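You operate a simulated robot arm through the tools that you are given. There is no shell and no other tool.

You run a simulated robot arm. Do the job below in one go: nothing can be reset, and whatever is moved stays where it is left.

JOB
Change over from the yellow slide to the red flap for the tube at the fence.
Fine: free the red knob, run the slide back to 65 cm, lock it, push the tube to the red block, flap down.

It is judged by the outcome, as a careful person would: the job done as asked, and still so three seconds after it is handed in. It fails if anything else is knocked over, pushed out of place, dropped, spilled or broken.

ROBOT AND FRAMES
A 7-joint arm with a two-finger parallel gripper, fixed in place. Base frame: the origin is at the foot of the arm, x ahead of it, y to its left, z up; the work surface is at about z = 840. Units: mm, degrees, N and s.
With the tool pointing down near the work surface it reaches from about 300 to 700 mm from the base axis. Its first joint turns from -66.0 to 66.0 degrees. Payload 1.57 kg.
The tool frame sits at the grasp point between the pads (the TCP): z along the fingers, y along the line on which they close. The tips reach 30 mm beyond it. The gripper opens to 110 mm. The fingers are 24 mm wide and 12 mm thick; the gripper's body (48 by 112 mm) begins 78 mm behind the TCP.
Orientation is told as [roll, pitch, yaw] about the base's x, y, z axes, in that order, counted from this pose: with the fingers straight down and closing along the base's y, the tool's x points along the base's -x, its y along +y and its z along -z.

CONTROLS
- The arm moves only by the tool jog_arm. Its argument "deltas" is a list of rows, each a list of 7 numbers: the shift along the tool's x, y, z in cm, then the turn, a rotation vector about the tool's x, y, z in degrees, then the opening, from 0 (shut) to 1 (fully open). In form: [[tx, ty, tz, rx, ry, rz, fingers], ...]. A call has 1 to 20 rows; each row is the pose to reach, as a shift and turn from the pose commanded when the call began, along the tool's axes at that moment. A row lasts 0.2 s, in which the tool goes at most 50 mm and 8.6 degrees; a call with a longer step from one row to the next is refused whole, and so is a gripper value outside its range. A pose out of reach is approached as far as the arm can. The call stops where the force on the tool passes 90 N (or 10 N more than at its start, if that is more) or the arm is blocked; 0.2 s more then pass. Each finger travels about 108 mm/s and halts on what it meets, pressing with about 25 N; the grip force reading is that of the motor and also rises with nothing between the fingers. The clock runs only during rows and for 0.2 s after the last one: add rows that repeat a pose to give the fingers time. The reply holds the time, the measured pose of the TCP, the force on the tool along the base axes, the opening and the grip force, in the units named above and with some noise, with the torque about the TCP (base axes, N m) and any sound that the robot's microphone picked up.
- Cameras (640 x 400 px; columns grow to the right, rows downward): "scene" is fixed at [135, -393.3, 1395.7]; the picture's right is [0.89, -0.45, 0.00], its down [-0.34, -0.68, -0.65] and it looks along [0.29, 0.58, -0.76] (base axes); focal length 214 px, centre (320, 200). "wrist" rides on the gripper at [70, 16, -141] in the tool frame; the picture's right is [-0.23, 0.97, 0.00], its down [-0.86, -0.20, -0.48] and it looks along [-0.47, -0.11, 0.88] (tool axes); focal length 222 px, centre (320, 200). There is no depth. A picture from a camera that has moved, and an enlarged one, comes with that camera's place and axes in the base frame and with its lens. The place of the scene camera against the robot may be out by one fixed shift of up to 25 mm in any direction.
- grab_frame(camera): a new picture of that camera. The clock stands still meanwhile.
- zoom(camera, box): a new picture of the part [left, top, right, bottom] of that camera's present view, enlarged. The clock stands still meanwhile.
- finish_job(): hands the job in; it is judged then, once.

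Nothing tells you positions but the pictures and the camera data. Unless the task says otherwise, let go and move clear before handing in.

The tools are called after ">>>" by a JSON object that holds its "op" and its "data". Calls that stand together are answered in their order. jog_arm: Moves the arm, as the interface text tells. Its arguments: {"type":"object","properties":{"deltas":{"type":"array","items":{"type":"array","items":{"type":"number"}}}},"required":["deltas"]} The other tools are called the same way: grab_frame (camera) takes a picture; zoom (camera, box) takes an enlarged picture of a part of a camera's view; finish_job () hands the job in.

At the start:

```text
time: 0.0
eef_pos: [305.5, 147.2, 1269.4]
orientation: [-0.1, -0.1, 0.0]
ft_force: [0.2, 0.4, 0.2]
ft_torque: [-0.01, -0.04, -0.03]
width: 110.1
gripper_force: 0.1
```

scene: 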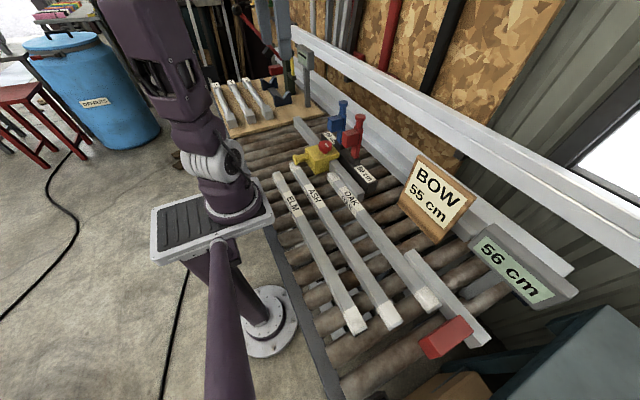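
wrist: 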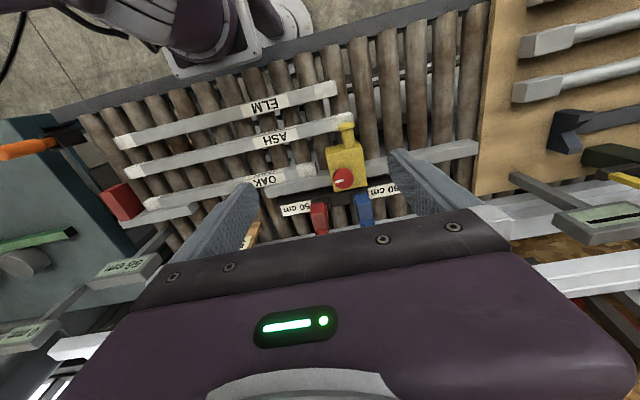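

I see a roller table with three tubes (ELM, ASH, OAK), a yellow slide with a red knob, red and blue flaps at the fence, and a readout of 56 cm. I'll look closer before moving anything.

>>> {"op": "zoom", "data": {"camera": "scene", "box": [260, 80, 420, 200]}}

>>> {"op": "zoom", "data": {"camera": "scene", "box": [380, 140, 600, 370]}}

>>> {"op": "zoom", "data": {"camera": "wrist", "box": [80, 60, 500, 260]}}

>>> {"op": "zoom", "data": {"camera": "scene", "box": [200, 30, 360, 150]}}

```text
3.33 times, centred on (340, 140) of scene
camera zoom: at [135.0, -393.3, 1395.7], right [0.89, -0.45, 0.0], down [-0.34, -0.68, -0.65], along [0.29, 0.58, -0.76], focal length 715 px, centre (253, 400)
```

zoom: 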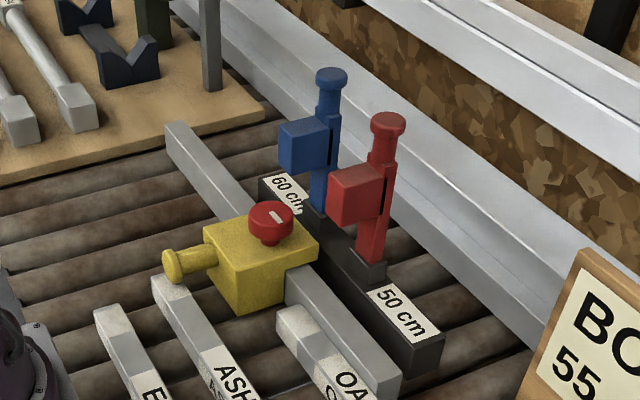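

```text
1.74 times, centred on (490, 255) of scene
camera zoom: at [135.0, -393.3, 1395.7], right [0.89, -0.45, 0.0], down [-0.34, -0.68, -0.65], along [0.29, 0.58, -0.76], focal length 373 px, centre (24, 104)
```

zoom: 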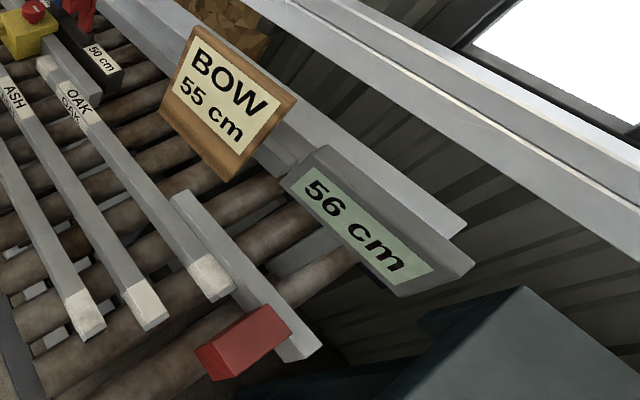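

```text
1.52 times, centred on (290, 160) of wrist
camera zoom: at [236.0, 163.0, 1411.3], right [0.23, 0.97, 0.0], down [0.86, -0.2, 0.48], along [0.47, -0.11, -0.88], focal length 338 px, centre (366, 261)
```

zoom: 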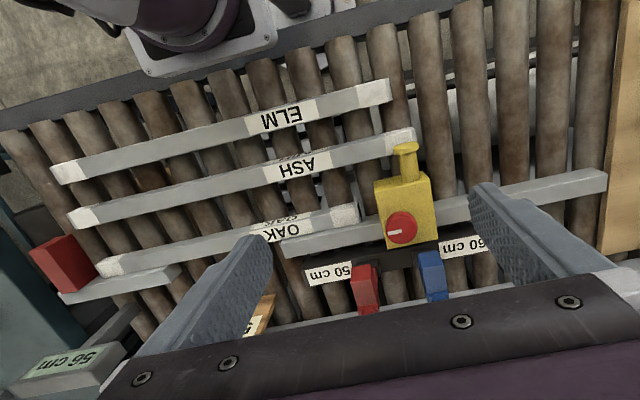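

```text
3.33 times, centred on (280, 90) of scene
camera zoom: at [135.0, -393.3, 1395.7], right [0.89, -0.45, 0.0], down [-0.34, -0.68, -0.65], along [0.29, 0.58, -0.76], focal length 715 px, centre (453, 567)
```

zoom: 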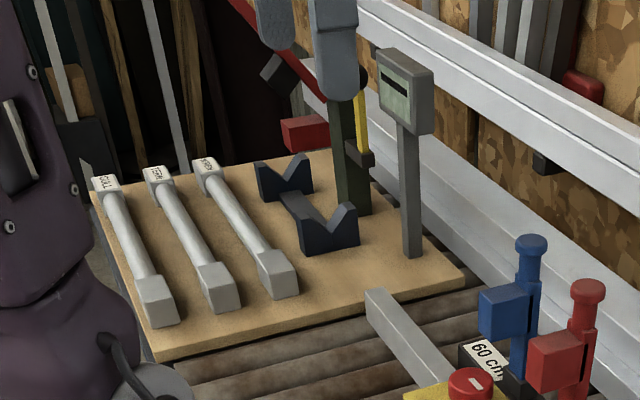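

I take the yellow slide to be near (443, 170) with the red block near (400, -440). Next I move the wrist camera lower over the slide and flaps to measure them, staying well clear of everything.

>>> {"op": "jog_arm", "data": {"deltas": [[-0.5, 1.2, 4, 0, 0, 0, 1], [-1, 2.5, 8, 0, 0, 0, 1], [-1.6, 3.8, 12, 0, 0, 0, 1], [-2.2, 5, 16, 0, 0, 0, 1], [-2.2, 5, 16, 0, 0, 0, 1]]}}

>>> {"op": "grab_frame", "data": {"camera": "wrist"}}

>>> {"op": "zoom", "data": {"camera": "wrist", "box": [200, 80, 440, 230]}}

```text
time: 1.2
eef_pos: [328.9, 195.5, 1110.0]
orientation: [0.0, 0.1, 0.0]
ft_force: [-0.3, -0.3, 0.3]
ft_torque: [0.04, 0.01, 0.0]
width: 110.1
gripper_force: 0.0
```

```text
taken
camera wrist: at [259.2, 212.3, 1251.4], right [0.23, 0.97, 0.0], down [0.86, -0.2, 0.48], along [0.47, -0.11, -0.88], focal length 222 px, centre (320, 200)
```

wrist: 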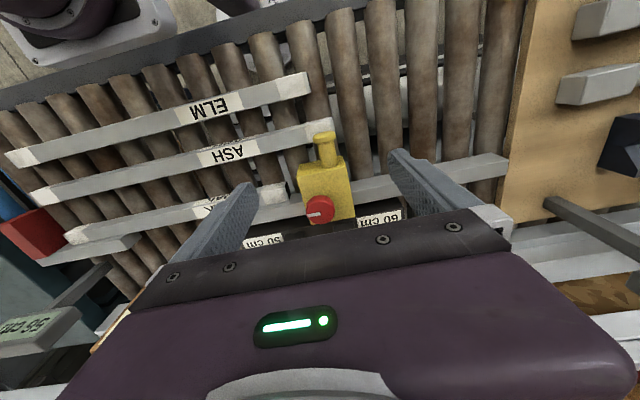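

```text
2.67 times, centred on (320, 155) of wrist
camera zoom: at [259.2, 212.3, 1251.4], right [0.23, 0.97, 0.0], down [0.86, -0.2, 0.48], along [0.47, -0.11, -0.88], focal length 592 px, centre (320, 320)
```

zoom: 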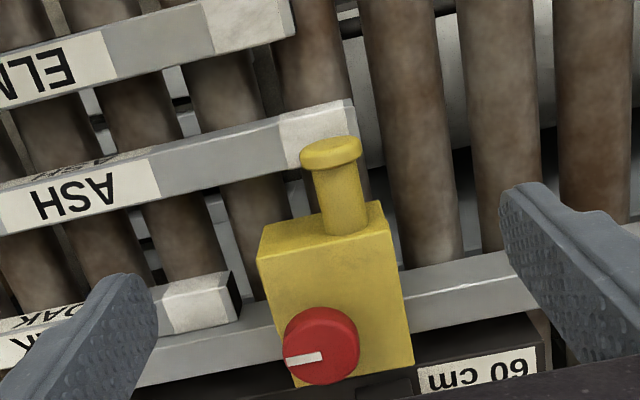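

The knob's white mark points toward -y (toward the red block), and the slide rides a grey rail with a handle on its near side. Next I'll take close zooms of the labels, the tube ends and the displays.

>>> {"op": "zoom", "data": {"camera": "scene", "box": [310, 160, 390, 210]}}

>>> {"op": "zoom", "data": {"camera": "scene", "box": [380, 240, 500, 370]}}

>>> {"op": "zoom", "data": {"camera": "scene", "box": [290, 90, 390, 190]}}

>>> {"op": "grab_frame", "data": {"camera": "scene"}}

```text
8.00 times, centred on (350, 185) of scene
camera zoom: at [135.0, -393.3, 1395.7], right [0.89, -0.45, 0.0], down [-0.34, -0.68, -0.65], along [0.29, 0.58, -0.76], focal length 1716 px, centre (80, 320)
```

zoom: 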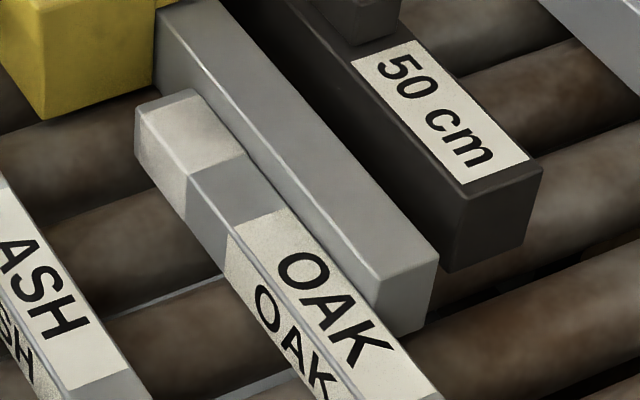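

```text
3.08 times, centred on (440, 305) of scene
camera zoom: at [135.0, -393.3, 1395.7], right [0.89, -0.45, 0.0], down [-0.34, -0.68, -0.65], along [0.29, 0.58, -0.76], focal length 660 px, centre (-49, -123)
```

zoom: 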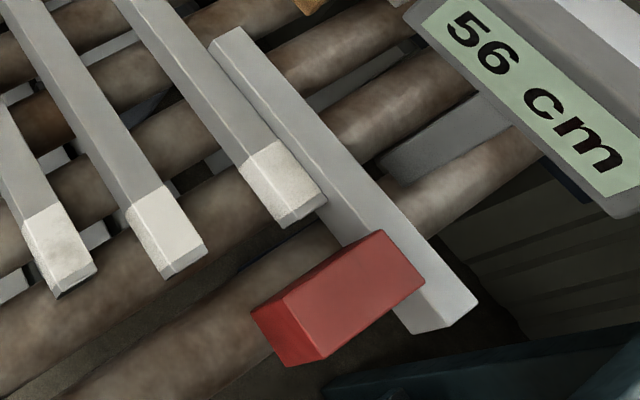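

```text
4.00 times, centred on (340, 140) of scene
camera zoom: at [135.0, -393.3, 1395.7], right [0.89, -0.45, 0.0], down [-0.34, -0.68, -0.65], along [0.29, 0.58, -0.76], focal length 858 px, centre (240, 440)
```

zoom: 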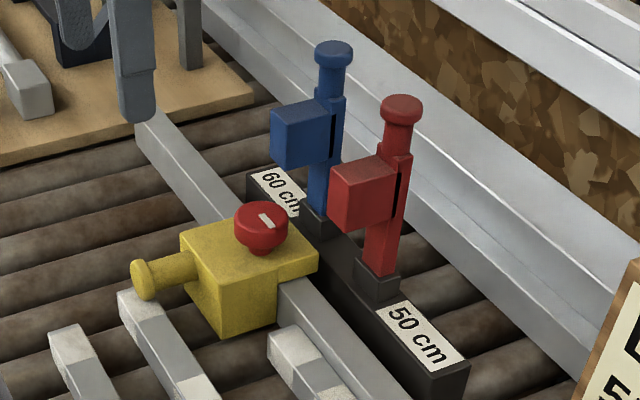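

```text
taken
```

scene: 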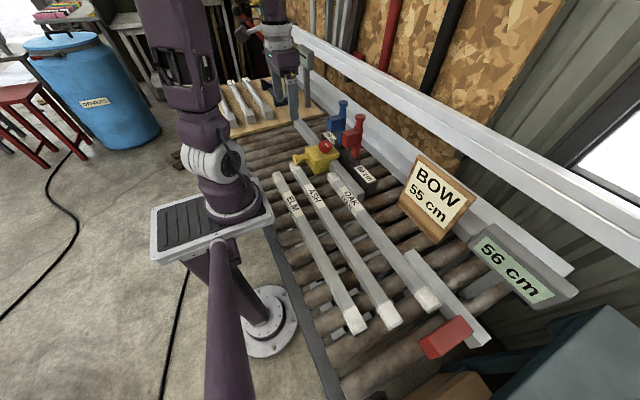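

The slide, rail, OAK tube (the one against the fence) and both flaps are upright and clear to see, with the display at 56 cm. I'll bring the camera closer to the knob, with the fingertips still about 70 mm above it.

>>> {"op": "jog_arm", "data": {"deltas": [[-2.4, -0.8, 2.7, 0, 0, 0, 1], [-4.8, -1.6, 5.4, 0, 0, 0, 1], [-7.1, -2.4, 8, 0, 0, 0, 1], [-7.1, -2.4, 8, 0, 0, 0, 1]]}}

>>> {"op": "grab_frame", "data": {"camera": "wrist"}}

>>> {"op": "zoom", "data": {"camera": "wrist", "box": [240, 100, 400, 220]}}

>>> {"op": "zoom", "data": {"camera": "scene", "box": [260, 60, 420, 180]}}

```text
time: 2.2
eef_pos: [400.5, 173.3, 1029.2]
orientation: [0.0, 0.0, 0.0]
ft_force: [-0.1, -0.3, 0.0]
ft_torque: [-0.02, 0.01, 0.01]
width: 110.0
gripper_force: 0.0
```

```text
taken
camera wrist: at [329.7, 189.3, 1170.9], right [0.23, 0.97, 0.0], down [0.85, -0.2, 0.48], along [0.47, -0.11, -0.88], focal length 222 px, centre (320, 200)
```

wrist: 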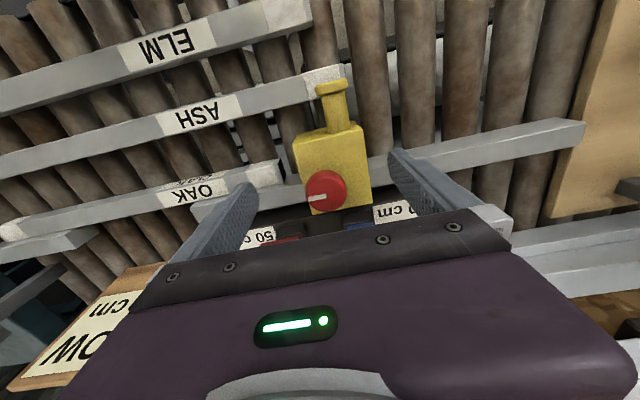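

```text
3.33 times, centred on (320, 160) of wrist
camera zoom: at [329.7, 189.3, 1170.9], right [0.23, 0.97, 0.0], down [0.85, -0.2, 0.48], along [0.47, -0.11, -0.88], focal length 740 px, centre (320, 333)
```

zoom: 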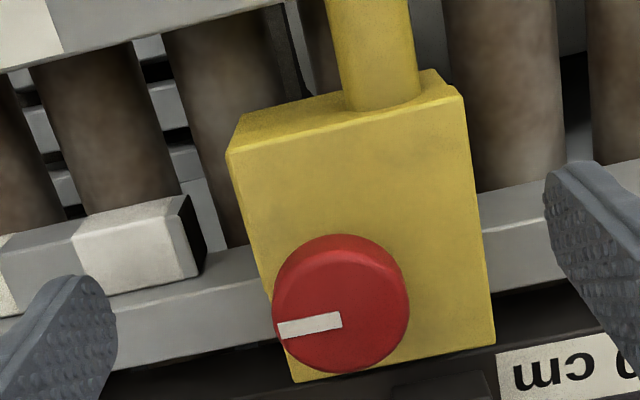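

```text
3.33 times, centred on (340, 120) of scene
camera zoom: at [135.0, -393.3, 1395.7], right [0.89, -0.45, 0.0], down [-0.34, -0.68, -0.65], along [0.29, 0.58, -0.76], focal length 715 px, centre (253, 467)
```

zoom: 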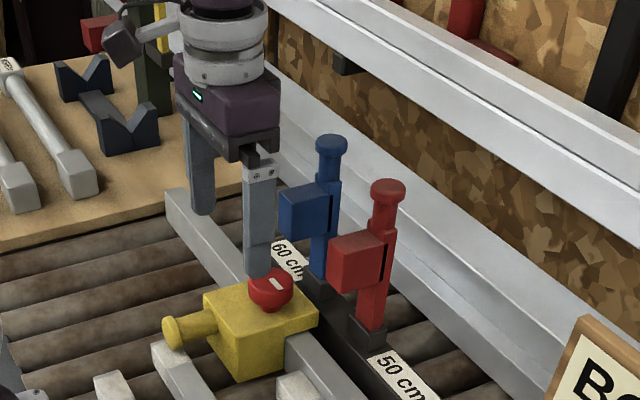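

I place the slide block at about x 389–488, y 143–225, with its top near z 910, and the knob (about 46 mm wide) centred near (442, 170) with its top near z 940. I'll zoom in from both cameras to fix the knob height before gripping.

>>> {"op": "zoom", "data": {"camera": "scene", "box": [290, 125, 350, 165]}}

>>> {"op": "zoom", "data": {"camera": "scene", "box": [320, 90, 380, 165]}}

```text
10.00 times, centred on (320, 145) of scene
camera zoom: at [135.0, -393.3, 1395.7], right [0.89, -0.45, 0.0], down [-0.34, -0.68, -0.65], along [0.29, 0.58, -0.76], focal length 2145 px, centre (320, 750)
```

zoom: 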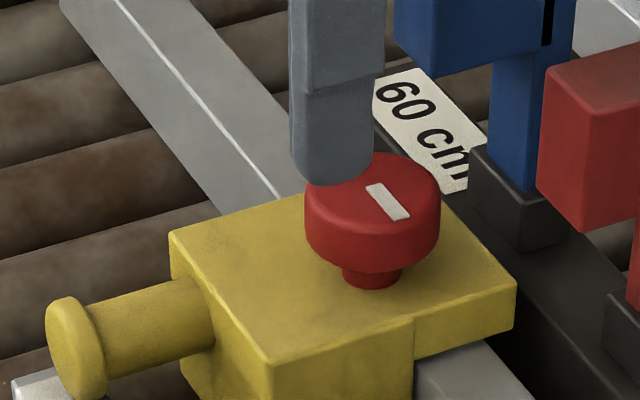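

```text
5.33 times, centred on (350, 128) of scene
camera zoom: at [135.0, -393.3, 1395.7], right [0.89, -0.45, 0.0], down [-0.34, -0.68, -0.65], along [0.29, 0.58, -0.76], focal length 1144 px, centre (160, 587)
```

zoom: 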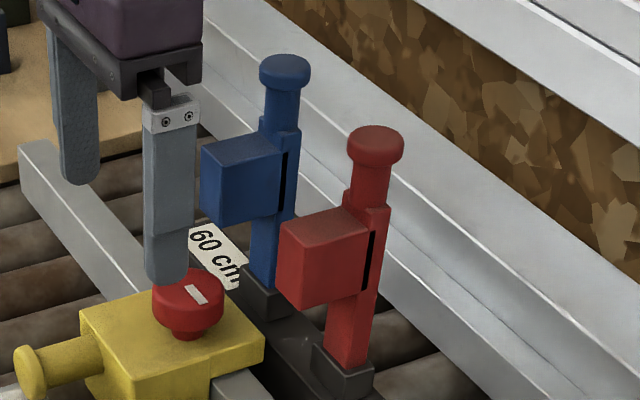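

The knob stands about 32 mm proud of the block on a thinner stem. Before working beside the flaps I want their positions from above, so I'm raising the camera over them.

>>> {"op": "jog_arm", "data": {"deltas": [[-0.4, -0.5, -4.5, 0, 0, 0, 1], [-0.8, -2, -9, 0, 0, 0, 1], [-1.2, -4, -13, 0, 0, 0, 1], [-1.6, -6, -17, 0, 0, 0, 1], [-2, -7.3, -20, 0, 0, 0, 1], [-2, -7.3, -20, 0, 0, 0, 1]]}}

>>> {"op": "grab_frame", "data": {"camera": "wrist"}}

>>> {"op": "zoom", "data": {"camera": "wrist", "box": [240, 100, 440, 220]}}

>>> {"op": "zoom", "data": {"camera": "scene", "box": [280, 80, 400, 200]}}

```text
time: 3.6
eef_pos: [419.9, 98.8, 1229.0]
orientation: [-0.1, -0.1, 0.0]
ft_force: [0.4, 0.5, 0.5]
ft_torque: [-0.01, 0.0, -0.01]
width: 109.9
gripper_force: 0.1
```

```text
taken
camera wrist: at [350.2, 115.8, 1371.7], right [0.23, 0.97, 0.0], down [0.85, -0.2, 0.48], along [0.47, -0.11, -0.88], focal length 222 px, centre (320, 200)
```

wrist: 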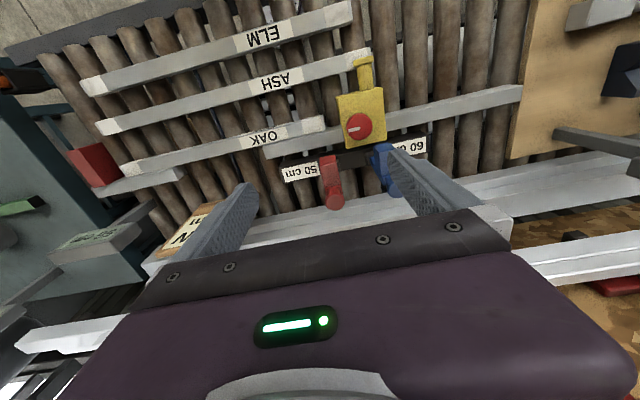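

```text
3.20 times, centred on (340, 160) of wrist
camera zoom: at [350.2, 115.8, 1371.7], right [0.23, 0.97, 0.0], down [0.85, -0.2, 0.48], along [0.47, -0.11, -0.88], focal length 711 px, centre (256, 328)
```

zoom: 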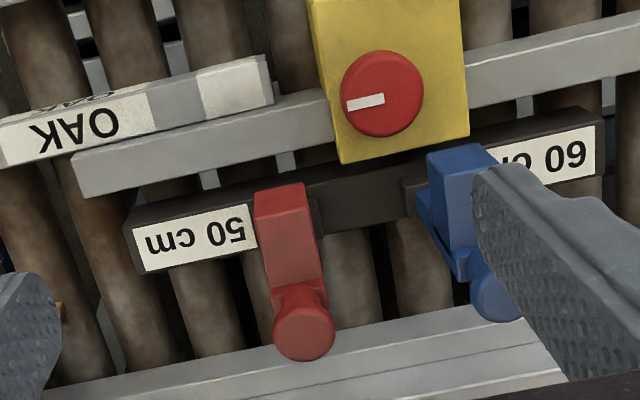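

```text
3.33 times, centred on (340, 140) of scene
camera zoom: at [135.0, -393.3, 1395.7], right [0.89, -0.45, 0.0], down [-0.34, -0.68, -0.65], along [0.29, 0.58, -0.76], focal length 715 px, centre (253, 400)
```

zoom: 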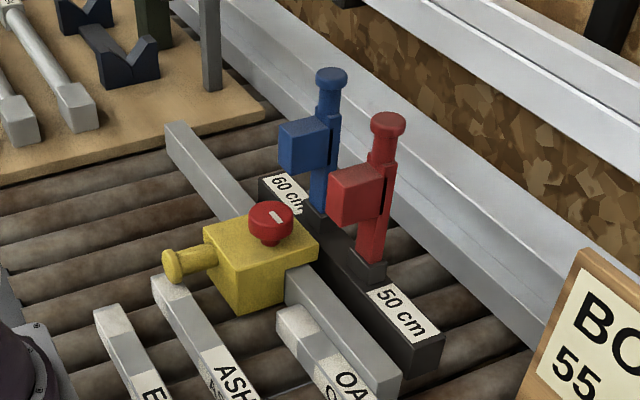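

The red flap post stands at about (520, 100) with its top near z 1065, and the blue one at about (520, 197). Their blocks reach out to about x 464, so I'll approach the knob at (442, 170) with a narrow opening and a slight yaw, stopping first just above it.

>>> {"op": "jog_arm", "data": {"deltas": [[-0.4, 1.2, 3.8, 0, 0, -1.7, 0.8], [-0.7, 2.4, 7.6, 0, 0, -3.3, 0.6], [-1.1, 3.6, 11.4, 0, 0, -5, 0.6], [-1.5, 4.8, 15.2, 0, 0, -6.7, 0.6], [-1.8, 6, 19, 0, 0, -8.3, 0.6], [-2.2, 7.1, 21.5, 0, 0, -10, 0.6], [-2.2, 7.1, 22.9, 0, 0, -10, 0.6], [-2.2, 7.1, 22.9, 0, 0, -10, 0.6]]}}

>>> {"op": "grab_frame", "data": {"camera": "wrist"}}

>>> {"op": "zoom", "data": {"camera": "wrist", "box": [240, 100, 400, 220]}}

>>> {"op": "zoom", "data": {"camera": "scene", "box": [280, 80, 380, 160]}}

```text
time: 5.4
eef_pos: [439.6, 173.2, 998.0]
orientation: [0.0, 0.1, 10.0]
ft_force: [-0.1, -0.2, -0.4]
ft_torque: [0.03, 0.01, 0.02]
width: 66.1
gripper_force: 0.0
```

```text
taken
camera wrist: at [368.2, 175.8, 1141.7], right [0.05, 1.0, 0.0], down [0.88, -0.05, 0.48], along [0.48, -0.03, -0.88], focal length 222 px, centre (320, 200)
```

wrist: 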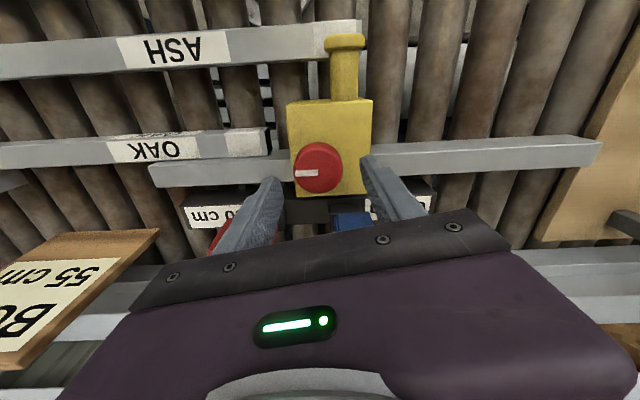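

```text
3.33 times, centred on (320, 160) of wrist
camera zoom: at [368.2, 175.8, 1141.7], right [0.05, 1.0, 0.0], down [0.88, -0.05, 0.48], along [0.48, -0.03, -0.88], focal length 740 px, centre (320, 333)
```

zoom: 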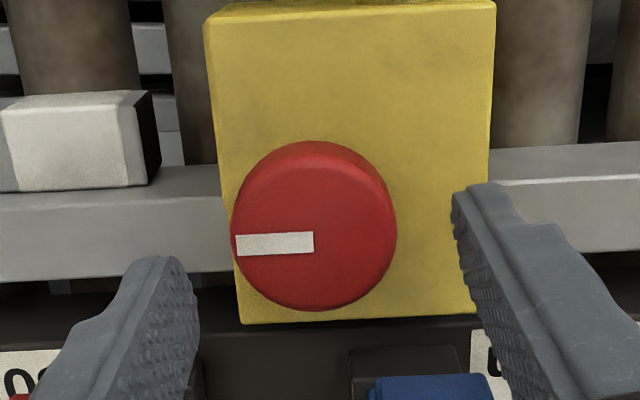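

```text
5.00 times, centred on (330, 120) of scene
camera zoom: at [135.0, -393.3, 1395.7], right [0.89, -0.45, 0.0], down [-0.34, -0.68, -0.65], along [0.29, 0.58, -0.76], focal length 1072 px, centre (270, 600)
```

zoom: 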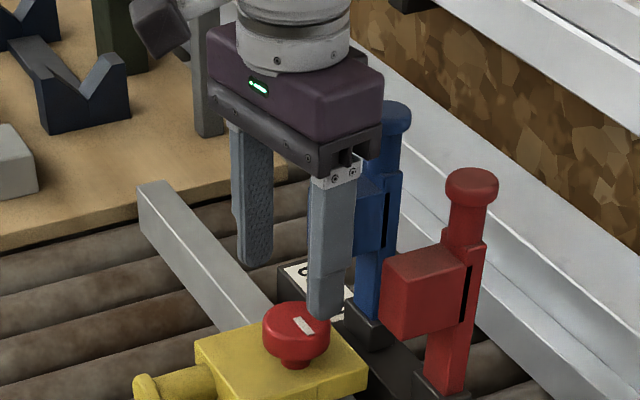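

The fingers straddle the knob, which I take to be at (443, 170). I'll centre on it and lower the tips to about z 918, level with the knob disc and above the block top, without closing yet.

>>> {"op": "jog_arm", "data": {"deltas": [[-0.28, -0.37, 0, 0, 0, 0, 0.6], [-0.28, -0.37, 1.5, 0, 0, 0, 0.6], [-0.28, -0.37, 3, 0, 0, 0, 0.6], [-0.28, -0.37, 4.2, 0, 0, 0, 0.6], [-0.28, -0.37, 4.9, 0, 0, 0, 0.6], [-0.28, -0.37, 4.9, 0, 0, 0, 0.6]]}}

>>> {"op": "zoom", "data": {"camera": "wrist", "box": [220, 80, 420, 220]}}

>>> {"op": "zoom", "data": {"camera": "scene", "box": [290, 100, 370, 170]}}

```text
time: 6.8
eef_pos: [444.0, 169.7, 951.8]
orientation: [0.1, 0.0, 10.1]
ft_force: [0.4, 0.0, -0.4]
ft_torque: [-0.02, 0.02, 0.0]
width: 65.8
gripper_force: 0.0
```

```text
2.86 times, centred on (320, 150) of wrist
camera zoom: at [372.5, 171.9, 1092.8], right [0.05, 1.0, 0.0], down [0.88, -0.05, 0.48], along [0.48, -0.03, -0.88], focal length 635 px, centre (320, 343)
```

zoom: 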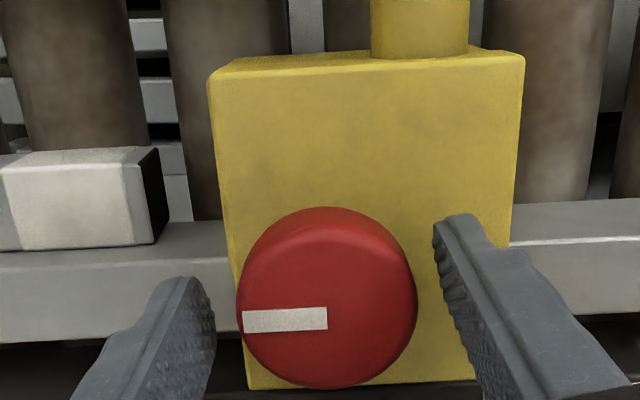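

```text
5.71 times, centred on (330, 135) of scene
camera zoom: at [135.0, -393.3, 1395.7], right [0.89, -0.45, 0.0], down [-0.34, -0.68, -0.65], along [0.29, 0.58, -0.76], focal length 1226 px, centre (263, 571)
```

zoom: 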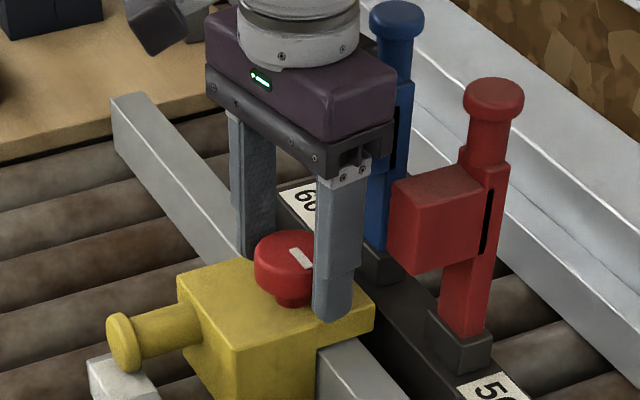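

The knob sits centred between the pads with the tips beside the disc. Closing on it now.

>>> {"op": "jog_arm", "data": {"deltas": [[0, 0.13, 0.15, 0, 0, 0, 0.6], [0, 0.13, 0.15, 0, 0, 0, 0.4], [0, 0.13, 0.15, 0, 0, 0, 0.3], [0, 0.13, 0.15, 0, 0, 0, 0.3]]}}

>>> {"op": "zoom", "data": {"camera": "wrist", "box": [220, 80, 420, 220]}}

```text
time: 7.8
eef_pos: [443.9, 169.8, 950.4]
orientation: [0.1, 0.0, 10.0]
ft_force: [-1.8, 2.2, -0.8]
ft_torque: [0.09, -0.05, 0.01]
width: 47.0
gripper_force: 45.3
```

```text
2.86 times, centred on (320, 150) of wrist
camera zoom: at [372.3, 173.5, 1092.0], right [0.05, 1.0, 0.0], down [0.88, -0.05, 0.48], along [0.48, -0.03, -0.88], focal length 635 px, centre (320, 343)
```

zoom: 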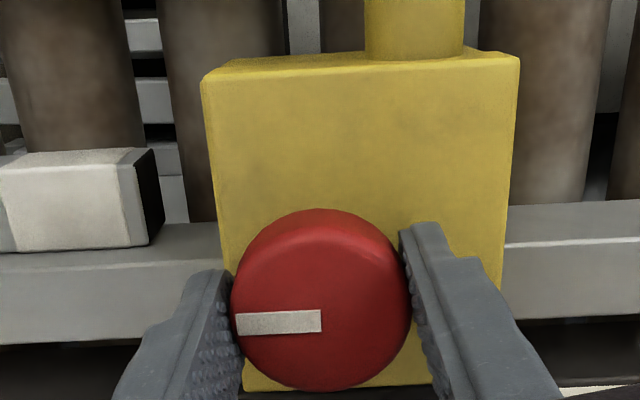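

The knob is gripped at 47 mm. I'll turn it counter-clockwise (seen from above) a little and watch the torque and listen.

>>> {"op": "jog_arm", "data": {"deltas": [[0, 0, 0, 0, 0, -5, 0.3], [0, 0, 0, 0, 0, -10, 0.3], [0, 0, 0, 0, 0, -15, 0.3], [0, 0, 0, 0, 0, -20, 0.3]]}}

>>> {"op": "zoom", "data": {"camera": "wrist", "box": [220, 80, 420, 220]}}

```text
time: 8.8
eef_pos: [443.8, 169.2, 949.5]
orientation: [0.0, 0.0, 30.2]
ft_force: [-5.4, 4.6, 7.1]
ft_torque: [-0.22, 0.45, 0.0]
width: 46.9
gripper_force: 45.3
```

```text
2.86 times, centred on (320, 150) of wrist
camera zoom: at [375.5, 148.2, 1091.9], right [-0.29, 0.96, 0.0], down [0.84, 0.26, 0.48], along [0.46, 0.14, -0.88], focal length 635 px, centre (320, 343)
```

zoom: 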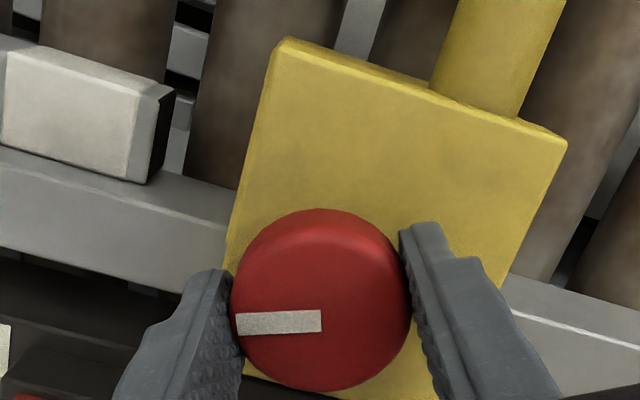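

The knob turned with the gripper (the mark is fixed relative to the pads). I keep turning in the same direction.

>>> {"op": "jog_arm", "data": {"deltas": [[0, 0, 0, 0, 0, -6, 0.3], [0, 0, 0, 0, 0, -12, 0.3], [0, 0, 0, 0, 0, -18, 0.3], [0, 0, 0, 0, 0, -24, 0.3], [0, 0, 0, 0, 0, -30, 0.3]]}}

>>> {"op": "zoom", "data": {"camera": "wrist", "box": [220, 80, 420, 220]}}

>>> {"op": "zoom", "data": {"camera": "scene", "box": [290, 80, 390, 170]}}

```text
time: 10.0
eef_pos: [444.3, 168.3, 949.6]
orientation: [-0.2, 0.0, 60.0]
ft_force: [2.9, -1.7, 4.7]
ft_torque: [1.07, -0.05, 0.01]
width: 46.8
gripper_force: 44.9
```

```text
2.86 times, centred on (320, 150) of wrist
camera zoom: at [395.1, 115.2, 1091.9], right [-0.73, 0.68, 0.0], down [0.6, 0.64, 0.48], along [0.33, 0.35, -0.88], focal length 635 px, centre (320, 343)
```

zoom: 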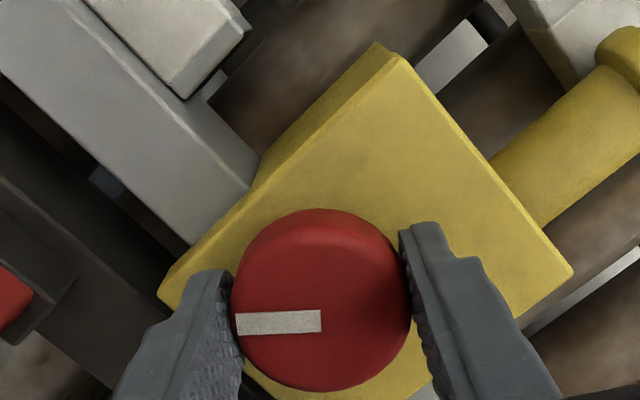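

```text
4.44 times, centred on (340, 125) of scene
camera zoom: at [135.0, -393.4, 1395.6], right [0.89, -0.45, 0.0], down [-0.34, -0.68, -0.65], along [0.29, 0.58, -0.76], focal length 953 px, centre (231, 533)
```

zoom: 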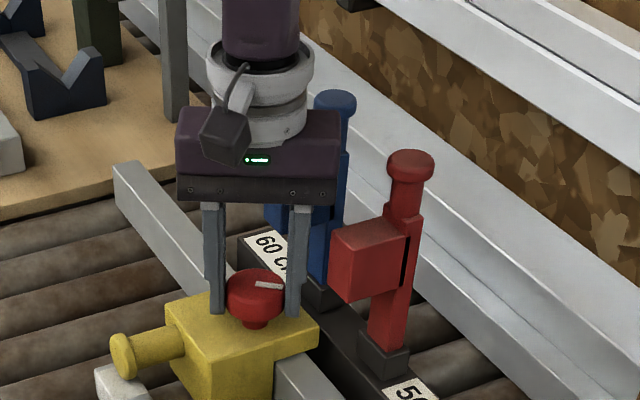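

The knob has turned 50° freely. Another 20° stays clear of the blue flap block.

>>> {"op": "jog_arm", "data": {"deltas": [[0, 0, 0, 0, 0, -5, 0.3], [0, 0, 0, 0, 0, -10, 0.3], [0, 0, 0, 0, 0, -15, 0.3], [0, 0, 0, 0, 0, -20, 0.3]]}}

>>> {"op": "grab_frame", "data": {"camera": "wrist"}}

>>> {"op": "zoom", "data": {"camera": "scene", "box": [290, 80, 390, 170]}}

```text
time: 11.0
eef_pos: [444.6, 167.4, 949.8]
orientation: [-0.2, -0.2, 80.1]
ft_force: [14.3, -0.7, 22.7]
ft_torque: [-0.4, 0.06, -0.03]
width: 46.7
gripper_force: 44.8
```

```text
taken
camera wrist: at [416.1, 102.8, 1091.7], right [-0.92, 0.39, 0.0], down [0.34, 0.81, 0.48], along [0.19, 0.44, -0.88], focal length 222 px, centre (320, 200)
```

wrist: 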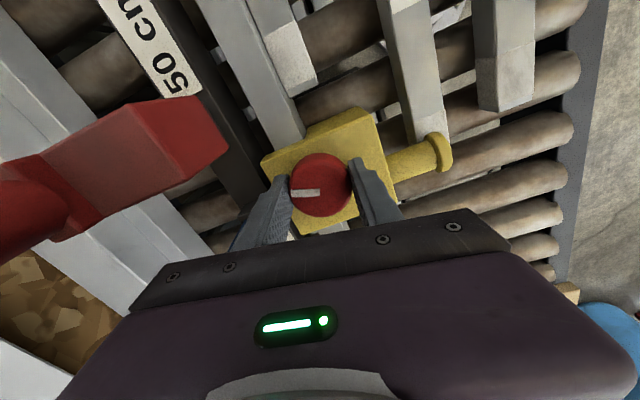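

```text
4.44 times, centred on (340, 125) of scene
camera zoom: at [135.1, -393.4, 1395.6], right [0.89, -0.45, 0.0], down [-0.34, -0.68, -0.65], along [0.29, 0.58, -0.76], focal length 953 px, centre (231, 533)
```

zoom: 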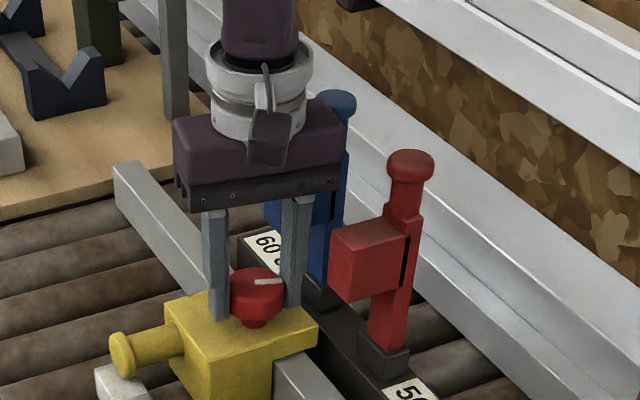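

The knob has turned 70°, with some upward load building on the tool. I'll release slightly, swing the gripper back around the knob, and regrip to finish the turn.

>>> {"op": "jog_arm", "data": {"deltas": [[0, 0, 0, 0, 0, 0, 0.55], [0, 0, 0, 0, 0, 0, 0.55], [0, 0, 0, 0, 0, 7.5, 0.55], [0, 0, 0, 0, 0, 15, 0.55], [0, 0, 0, 0, 0, 22.5, 0.55], [0, 0, 0, 0, 0, 30, 0.55], [0, 0, 0, 0, 0, 37.5, 0.55], [0, 0, 0, 0, 0, 45, 0.55], [0, 0, 0, 0, 0, 52.5, 0.55], [0, 0, 0, 0, 0, 60, 0.55], [0, 0, 0, 0, 0, 67.5, 0.55], [0, 0, 0, 0, 0, 70, 0.55], [0, 0, 0, 0, 0, 70, 0.55]]}}

>>> {"op": "zoom", "data": {"camera": "wrist", "box": [220, 80, 420, 220]}}

>>> {"op": "zoom", "data": {"camera": "scene", "box": [290, 80, 390, 170]}}

```text
time: 13.8
eef_pos: [444.0, 169.6, 949.9]
orientation: [-0.1, 0.0, 9.8]
ft_force: [0.1, -0.5, 0.3]
ft_torque: [-0.01, 0.02, 0.01]
width: 60.7
gripper_force: 0.0
```

```text
2.86 times, centred on (320, 150) of wrist
camera zoom: at [372.6, 172.5, 1091.6], right [0.06, 1.0, 0.0], down [0.88, -0.05, 0.48], along [0.48, -0.03, -0.88], focal length 635 px, centre (320, 343)
```

zoom: 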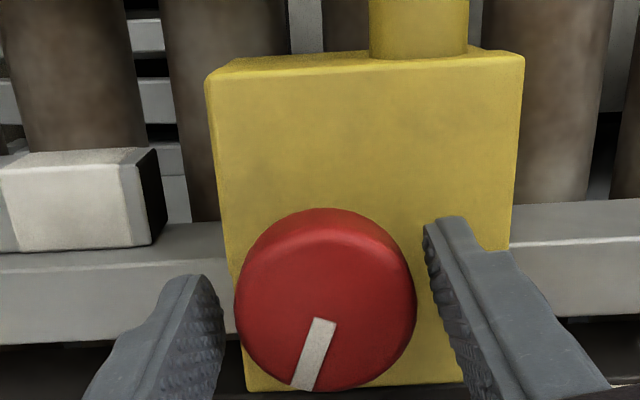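

```text
4.44 times, centred on (340, 125) of scene
camera zoom: at [135.0, -393.3, 1395.7], right [0.89, -0.45, 0.0], down [-0.34, -0.68, -0.65], along [0.29, 0.58, -0.76], focal length 953 px, centre (231, 533)
```

zoom: 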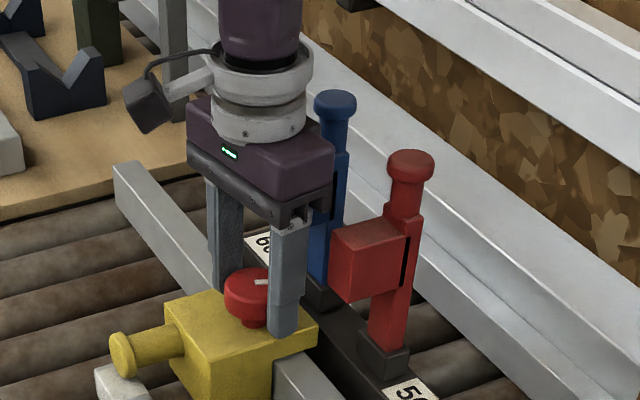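

The mark now points nearly toward +x (about 70° turned). I regrip and turn further, watching for a stop.

>>> {"op": "jog_arm", "data": {"deltas": [[0, 0.05, 0, 0, 0, 0, 0.4], [0, 0.05, 0, 0, 0, 0, 0.3], [0, 0.05, 0, 0, 0, 0, 0.3], [0, 0.05, 0, 0, 0, -5, 0.3], [0, 0.05, 0, 0, 0, -10, 0.3], [0, 0.05, 0, 0, 0, -15, 0.3], [0, 0.05, 0, 0, 0, -20, 0.3]]}}

>>> {"op": "zoom", "data": {"camera": "wrist", "box": [220, 80, 420, 220]}}

```text
time: 15.4
eef_pos: [445.6, 169.7, 949.7]
orientation: [0.0, 0.0, 30.1]
ft_force: [8.7, -0.4, -22.1]
ft_torque: [0.61, -0.81, 0.0]
width: 46.8
gripper_force: 44.5
```

```text
2.86 times, centred on (320, 150) of wrist
camera zoom: at [375.6, 148.4, 1091.6], right [-0.29, 0.96, 0.0], down [0.84, 0.26, 0.48], along [0.46, 0.14, -0.88], focal length 635 px, centre (320, 343)
```

zoom: 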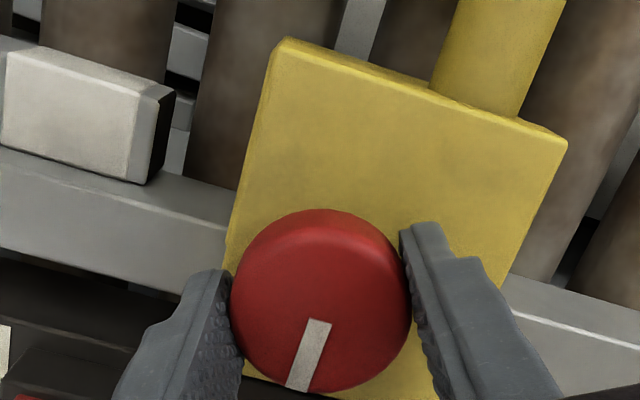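

The knob follows still (about 90° in total). I'll test a little more to see whether there is an end stop.

>>> {"op": "jog_arm", "data": {"deltas": [[0, 0, 0, 0, 0, -4, 0.3], [0, 0, 0, 0, 0, -8, 0.3], [0, 0, 0, 0, 0, -12, 0.3], [0, 0, 0, 0, 0, -16, 0.3]]}}

>>> {"op": "zoom", "data": {"camera": "wrist", "box": [220, 80, 420, 220]}}

```text
time: 16.4
eef_pos: [445.0, 170.5, 948.8]
orientation: [0.0, -0.1, 46.1]
ft_force: [0.6, -0.1, 9.0]
ft_torque: [-0.03, 0.05, -0.94]
width: 47.9
gripper_force: 45.5
```

```text
2.86 times, centred on (320, 150) of wrist
camera zoom: at [383.8, 131.1, 1091.5], right [-0.54, 0.84, 0.0], down [0.74, 0.48, 0.48], along [0.4, 0.26, -0.88], focal length 635 px, centre (320, 343)
```

zoom: 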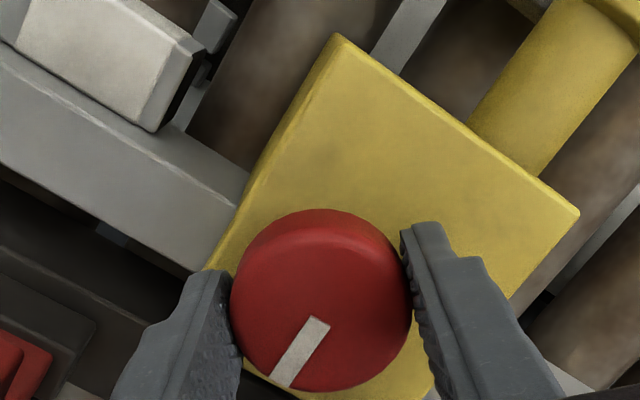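

The knob has hit its end stop at about 90° (torque rose and the pads slipped slightly), so the slide should be free. I release, rise clear, square the gripper up and close the fingers for pushing the slide.

>>> {"op": "jog_arm", "data": {"deltas": [[0, 0, 0, 0, 0, 2, 0.55], [0, 0, 0, 0, 0, 2, 0.55], [0, 0, -2, 0, 0, 2, 0.55], [0, 0, -5, 0, 0, 2, 0.55], [0, 0, -8, 0, 0, 2, 0.55], [0, 0, -8, 0, 0, 10, 0.4], [0, 0, -8, 0, 0, 18, 0.2], [0, 0, -8, 0, 0, 26, 0], [0, 0, -8, 0, 0, 34, 0], [0, 0, -8, 0, 0, 42, 0], [0, 0, -8, 0, 0, 46, 0], [0, 0, -8, 0, 0, 46, 0]]}}

>>> {"op": "grab_frame", "data": {"camera": "wrist"}}

>>> {"op": "zoom", "data": {"camera": "wrist", "box": [220, 80, 420, 220]}}

>>> {"op": "grab_frame", "data": {"camera": "scene"}}

```text
time: 19.0
eef_pos: [444.6, 169.1, 1030.5]
orientation: [0.0, 0.0, -0.1]
ft_force: [0.0, 0.3, 0.4]
ft_torque: [-0.02, 0.01, -0.03]
width: 0.0
gripper_force: 21.1
```

```text
taken
camera wrist: at [374.3, 185.9, 1171.4], right [0.23, 0.97, 0.0], down [0.85, -0.2, 0.48], along [0.47, -0.11, -0.88], focal length 222 px, centre (320, 200)
```

wrist: 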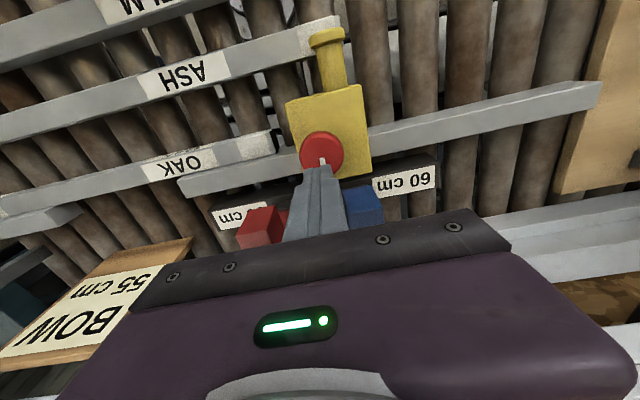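

```text
2.86 times, centred on (320, 150) of wrist
camera zoom: at [374.3, 185.9, 1171.4], right [0.23, 0.97, 0.0], down [0.85, -0.2, 0.48], along [0.47, -0.11, -0.88], focal length 635 px, centre (320, 343)
```

zoom: 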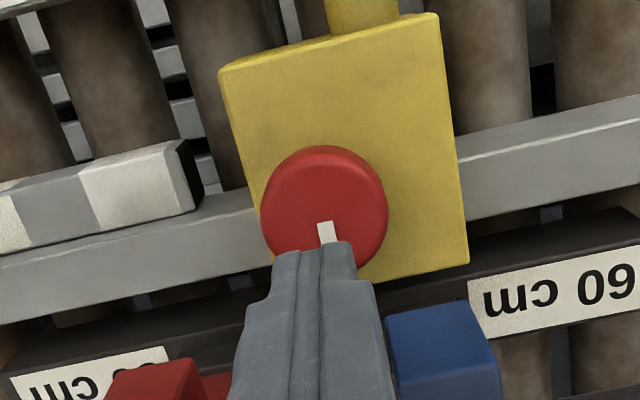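

```text
taken
```

scene: 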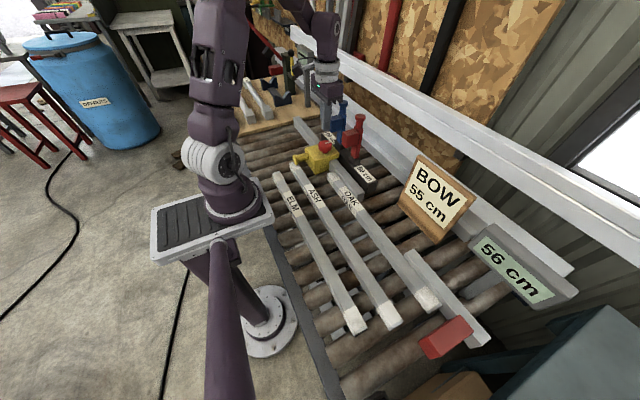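

The knob mark now points toward +x, the freed position, and the display still shows 56 cm. I'll place the closed fingers beside the slide's -y face (y ≈ 144) at x ≈ 410, away from the flaps and above the OAK tube.

>>> {"op": "jog_arm", "data": {"deltas": [[1.7, -2.5, 0, 0, 0, 0, 0], [3.5, -5.2, 0, 0, 0, 0, 0], [3.5, -5.2, 4, 0, 0, 0, 0], [3.5, -5.2, 8, 0, 0, 0, 0], [3.5, -5.2, 10, 0, 0, 0, 0], [3.5, -5.2, 11, 0, 0, 0, 0], [3.5, -5.2, 11, 0, 0, 0, 0]]}}

>>> {"op": "grab_frame", "data": {"camera": "wrist"}}

>>> {"op": "zoom", "data": {"camera": "scene", "box": [290, 90, 390, 190]}}

```text
time: 20.6
eef_pos: [410.1, 118.2, 921.0]
orientation: [0.0, 0.0, 0.0]
ft_force: [1.0, -0.3, -0.4]
ft_torque: [0.01, 0.0, 0.0]
width: 0.0
gripper_force: 21.7
```

```text
taken
camera wrist: at [339.5, 134.9, 1063.3], right [0.23, 0.97, 0.0], down [0.85, -0.2, 0.48], along [0.47, -0.11, -0.88], focal length 222 px, centre (320, 200)
```

wrist: 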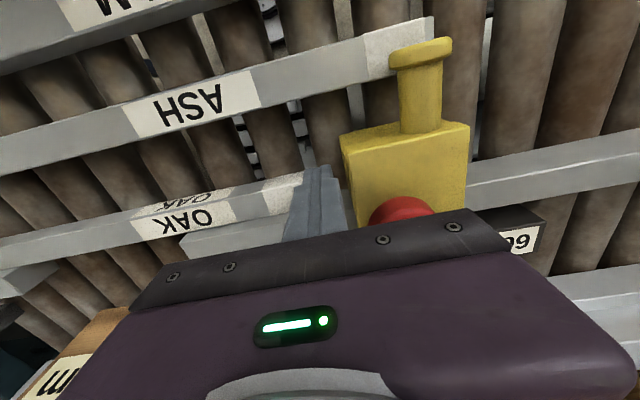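

```text
4.00 times, centred on (340, 140) of scene
camera zoom: at [135.0, -393.3, 1395.7], right [0.89, -0.45, 0.0], down [-0.34, -0.68, -0.65], along [0.29, 0.58, -0.76], focal length 858 px, centre (240, 440)
```

zoom: 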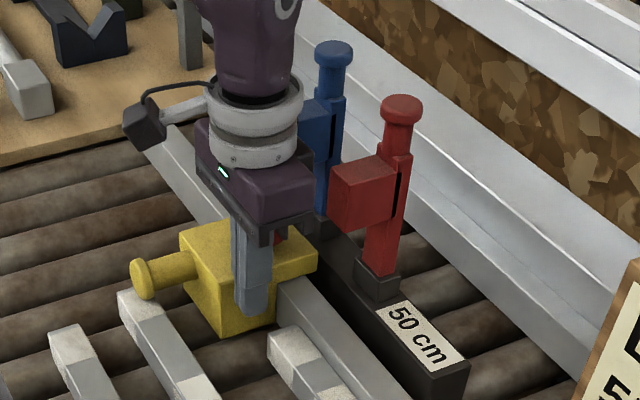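

The closed fingertips are beside the slide's -y face with clear space. I push gently toward +y to confirm it is free.

>>> {"op": "jog_arm", "data": {"deltas": [[0, 0.8, 0.4, 0, 0, 0, 0], [0, 1.4, 0.4, 0, 0, 0, 0], [0, 2.0, 0.4, 0, 0, 0, 0], [0, 2.6, 0.4, 0, 0, 0, 0], [0, 3.2, 0.4, 0, 0, 0, 0]]}}

>>> {"op": "grab_frame", "data": {"camera": "scene"}}

>>> {"op": "zoom", "data": {"camera": "scene", "box": [460, 220, 580, 310]}}

```text
time: 21.8
eef_pos: [408.9, 150.3, 916.2]
orientation: [-0.1, 0.0, 0.0]
ft_force: [-0.2, -1.0, 1.5]
ft_torque: [-0.01, 0.0, 0.04]
width: 0.3
gripper_force: 21.7
```

```text
taken
```

scene: 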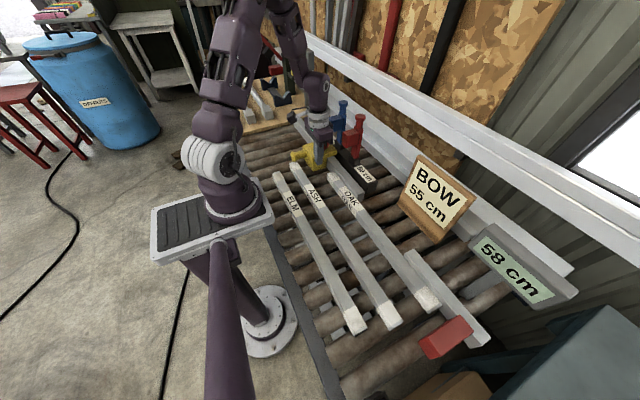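

```text
4.44 times, centred on (520, 265) of scene
camera zoom: at [135.0, -393.3, 1395.6], right [0.89, -0.45, 0.0], down [-0.34, -0.68, -0.65], along [0.29, 0.58, -0.76], focal length 953 px, centre (-569, -89)
```

zoom: 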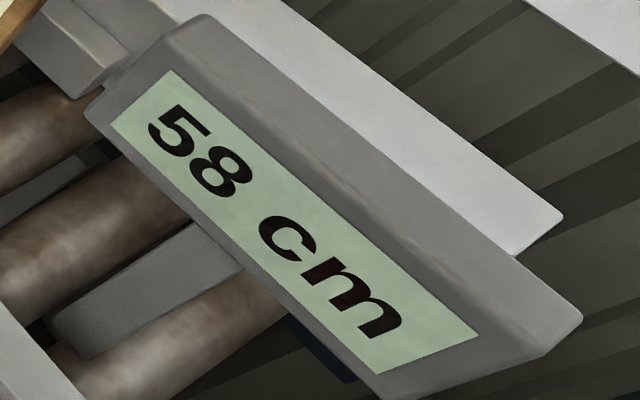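

The display now reads 58 cm, so the slide is free and I can calibrate: the face moves with the finger, and 65 cm should be at TCP y ≈ 221. I continue the push, slowing near the end.

>>> {"op": "jog_arm", "data": {"deltas": [[0, 0.8, 0, 0, 0, 0, 0], [0, 1.6, 0, 0, 0, 0, 0], [0, 2.4, 0, 0, 0, 0, 0], [0, 3.2, 0, 0, 0, 0, 0], [0, 4.0, 0, 0, 0, 0, 0], [0, 4.6, 0, 0, 0, 0, 0], [0, 5.2, 0, 0, 0, 0, 0], [0, 5.7, 0, 0, 0, 0, 0], [0, 6.0, 0, 0, 0, 0, 0]]}}

>>> {"op": "grab_frame", "data": {"camera": "scene"}}

>>> {"op": "zoom", "data": {"camera": "scene", "box": [460, 220, 580, 310]}}

>>> {"op": "grab_frame", "data": {"camera": "wrist"}}

```text
time: 23.8
eef_pos: [408.8, 209.3, 916.8]
orientation: [0.0, 0.0, -0.1]
ft_force: [-1.2, -1.2, 1.3]
ft_torque: [-0.05, 0.01, 0.03]
width: 0.0
gripper_force: 21.0
```

```text
taken
```

scene: 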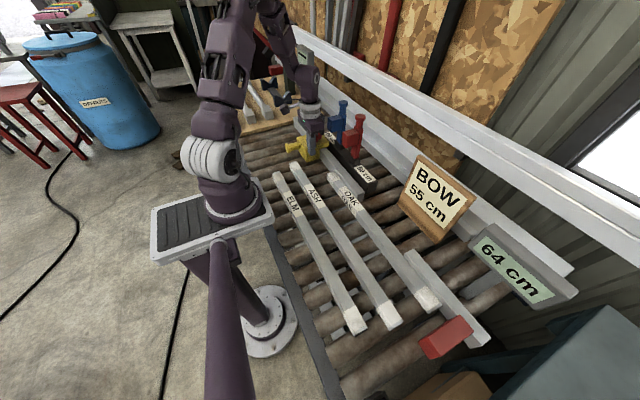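

```text
4.44 times, centred on (520, 265) of scene
camera zoom: at [135.0, -393.3, 1395.6], right [0.89, -0.45, 0.0], down [-0.34, -0.68, -0.65], along [0.29, 0.58, -0.76], focal length 953 px, centre (-569, -89)
```

zoom: 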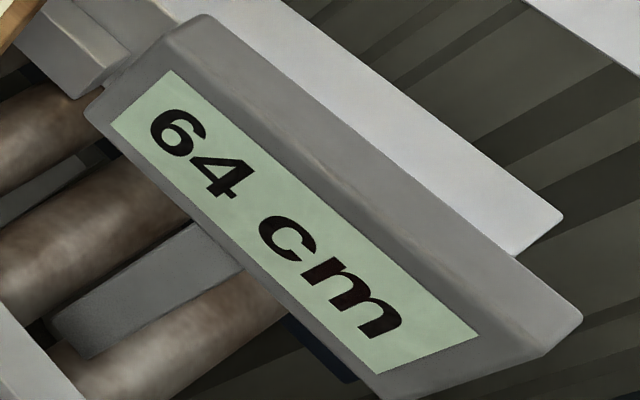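

```text
taken
camera wrist: at [339.1, 225.1, 1058.1], right [0.23, 0.97, 0.0], down [0.85, -0.2, 0.48], along [0.47, -0.11, -0.88], focal length 222 px, centre (320, 200)
```

wrist: 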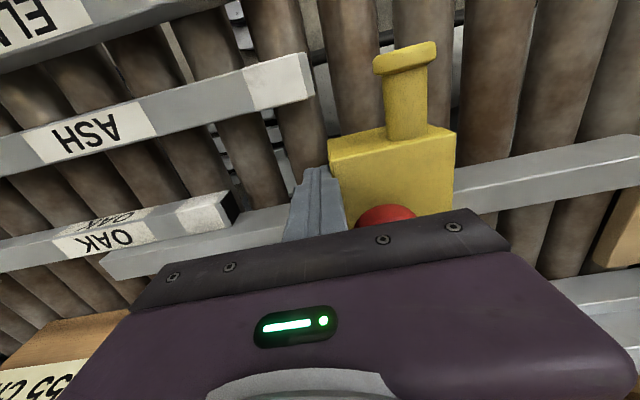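

The display reads 64 cm. I'll creep forward in small steps to find where it changes to 65.

>>> {"op": "jog_arm", "data": {"deltas": [[0, 0.15, 0, 0, 0, 0, 0], [0, 0.3, 0, 0, 0, 0, 0], [0, 0.3, 0, 0, 0, 0, 0]]}}

>>> {"op": "zoom", "data": {"camera": "scene", "box": [460, 220, 580, 310]}}

```text
time: 24.6
eef_pos: [409.5, 211.6, 916.2]
orientation: [0.0, -0.1, 0.0]
ft_force: [-0.2, -1.7, -0.6]
ft_torque: [-0.02, 0.02, -0.03]
width: 0.0
gripper_force: 21.7
```

```text
4.44 times, centred on (520, 265) of scene
camera zoom: at [135.0, -393.3, 1395.6], right [0.89, -0.45, 0.0], down [-0.34, -0.68, -0.65], along [0.29, 0.58, -0.76], focal length 953 px, centre (-569, -89)
```

zoom: 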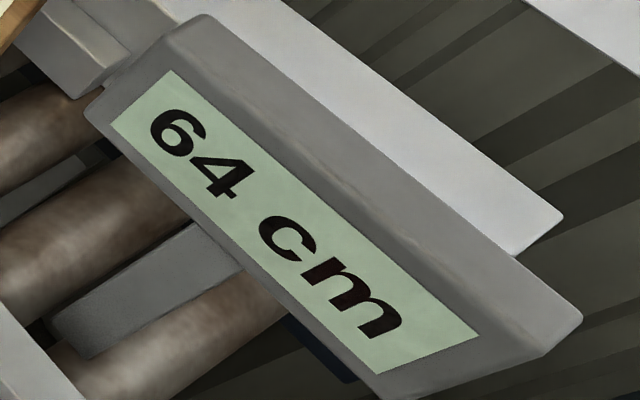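

Still 64 cm at TCP y ≈ 212; another small step.

>>> {"op": "jog_arm", "data": {"deltas": [[0, 0.15, 0, 0, 0, 0, 0], [0, 0.25, 0, 0, 0, 0, 0], [0, 0.25, 0, 0, 0, 0, 0]]}}

>>> {"op": "zoom", "data": {"camera": "scene", "box": [460, 220, 580, 310]}}

```text
time: 25.4
eef_pos: [409.0, 215.6, 916.7]
orientation: [-0.1, 0.0, 0.0]
ft_force: [-0.3, -1.9, 2.0]
ft_torque: [0.02, -0.04, 0.01]
width: 0.2
gripper_force: 20.8
```

```text
4.44 times, centred on (520, 265) of scene
camera zoom: at [135.0, -393.3, 1395.6], right [0.89, -0.45, 0.0], down [-0.34, -0.68, -0.65], along [0.29, 0.58, -0.76], focal length 953 px, centre (-569, -89)
```

zoom: 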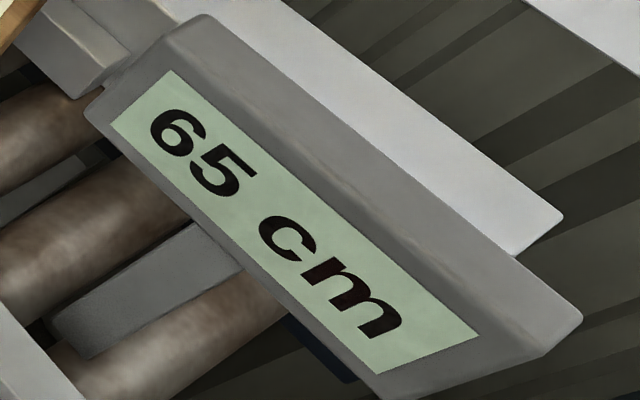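

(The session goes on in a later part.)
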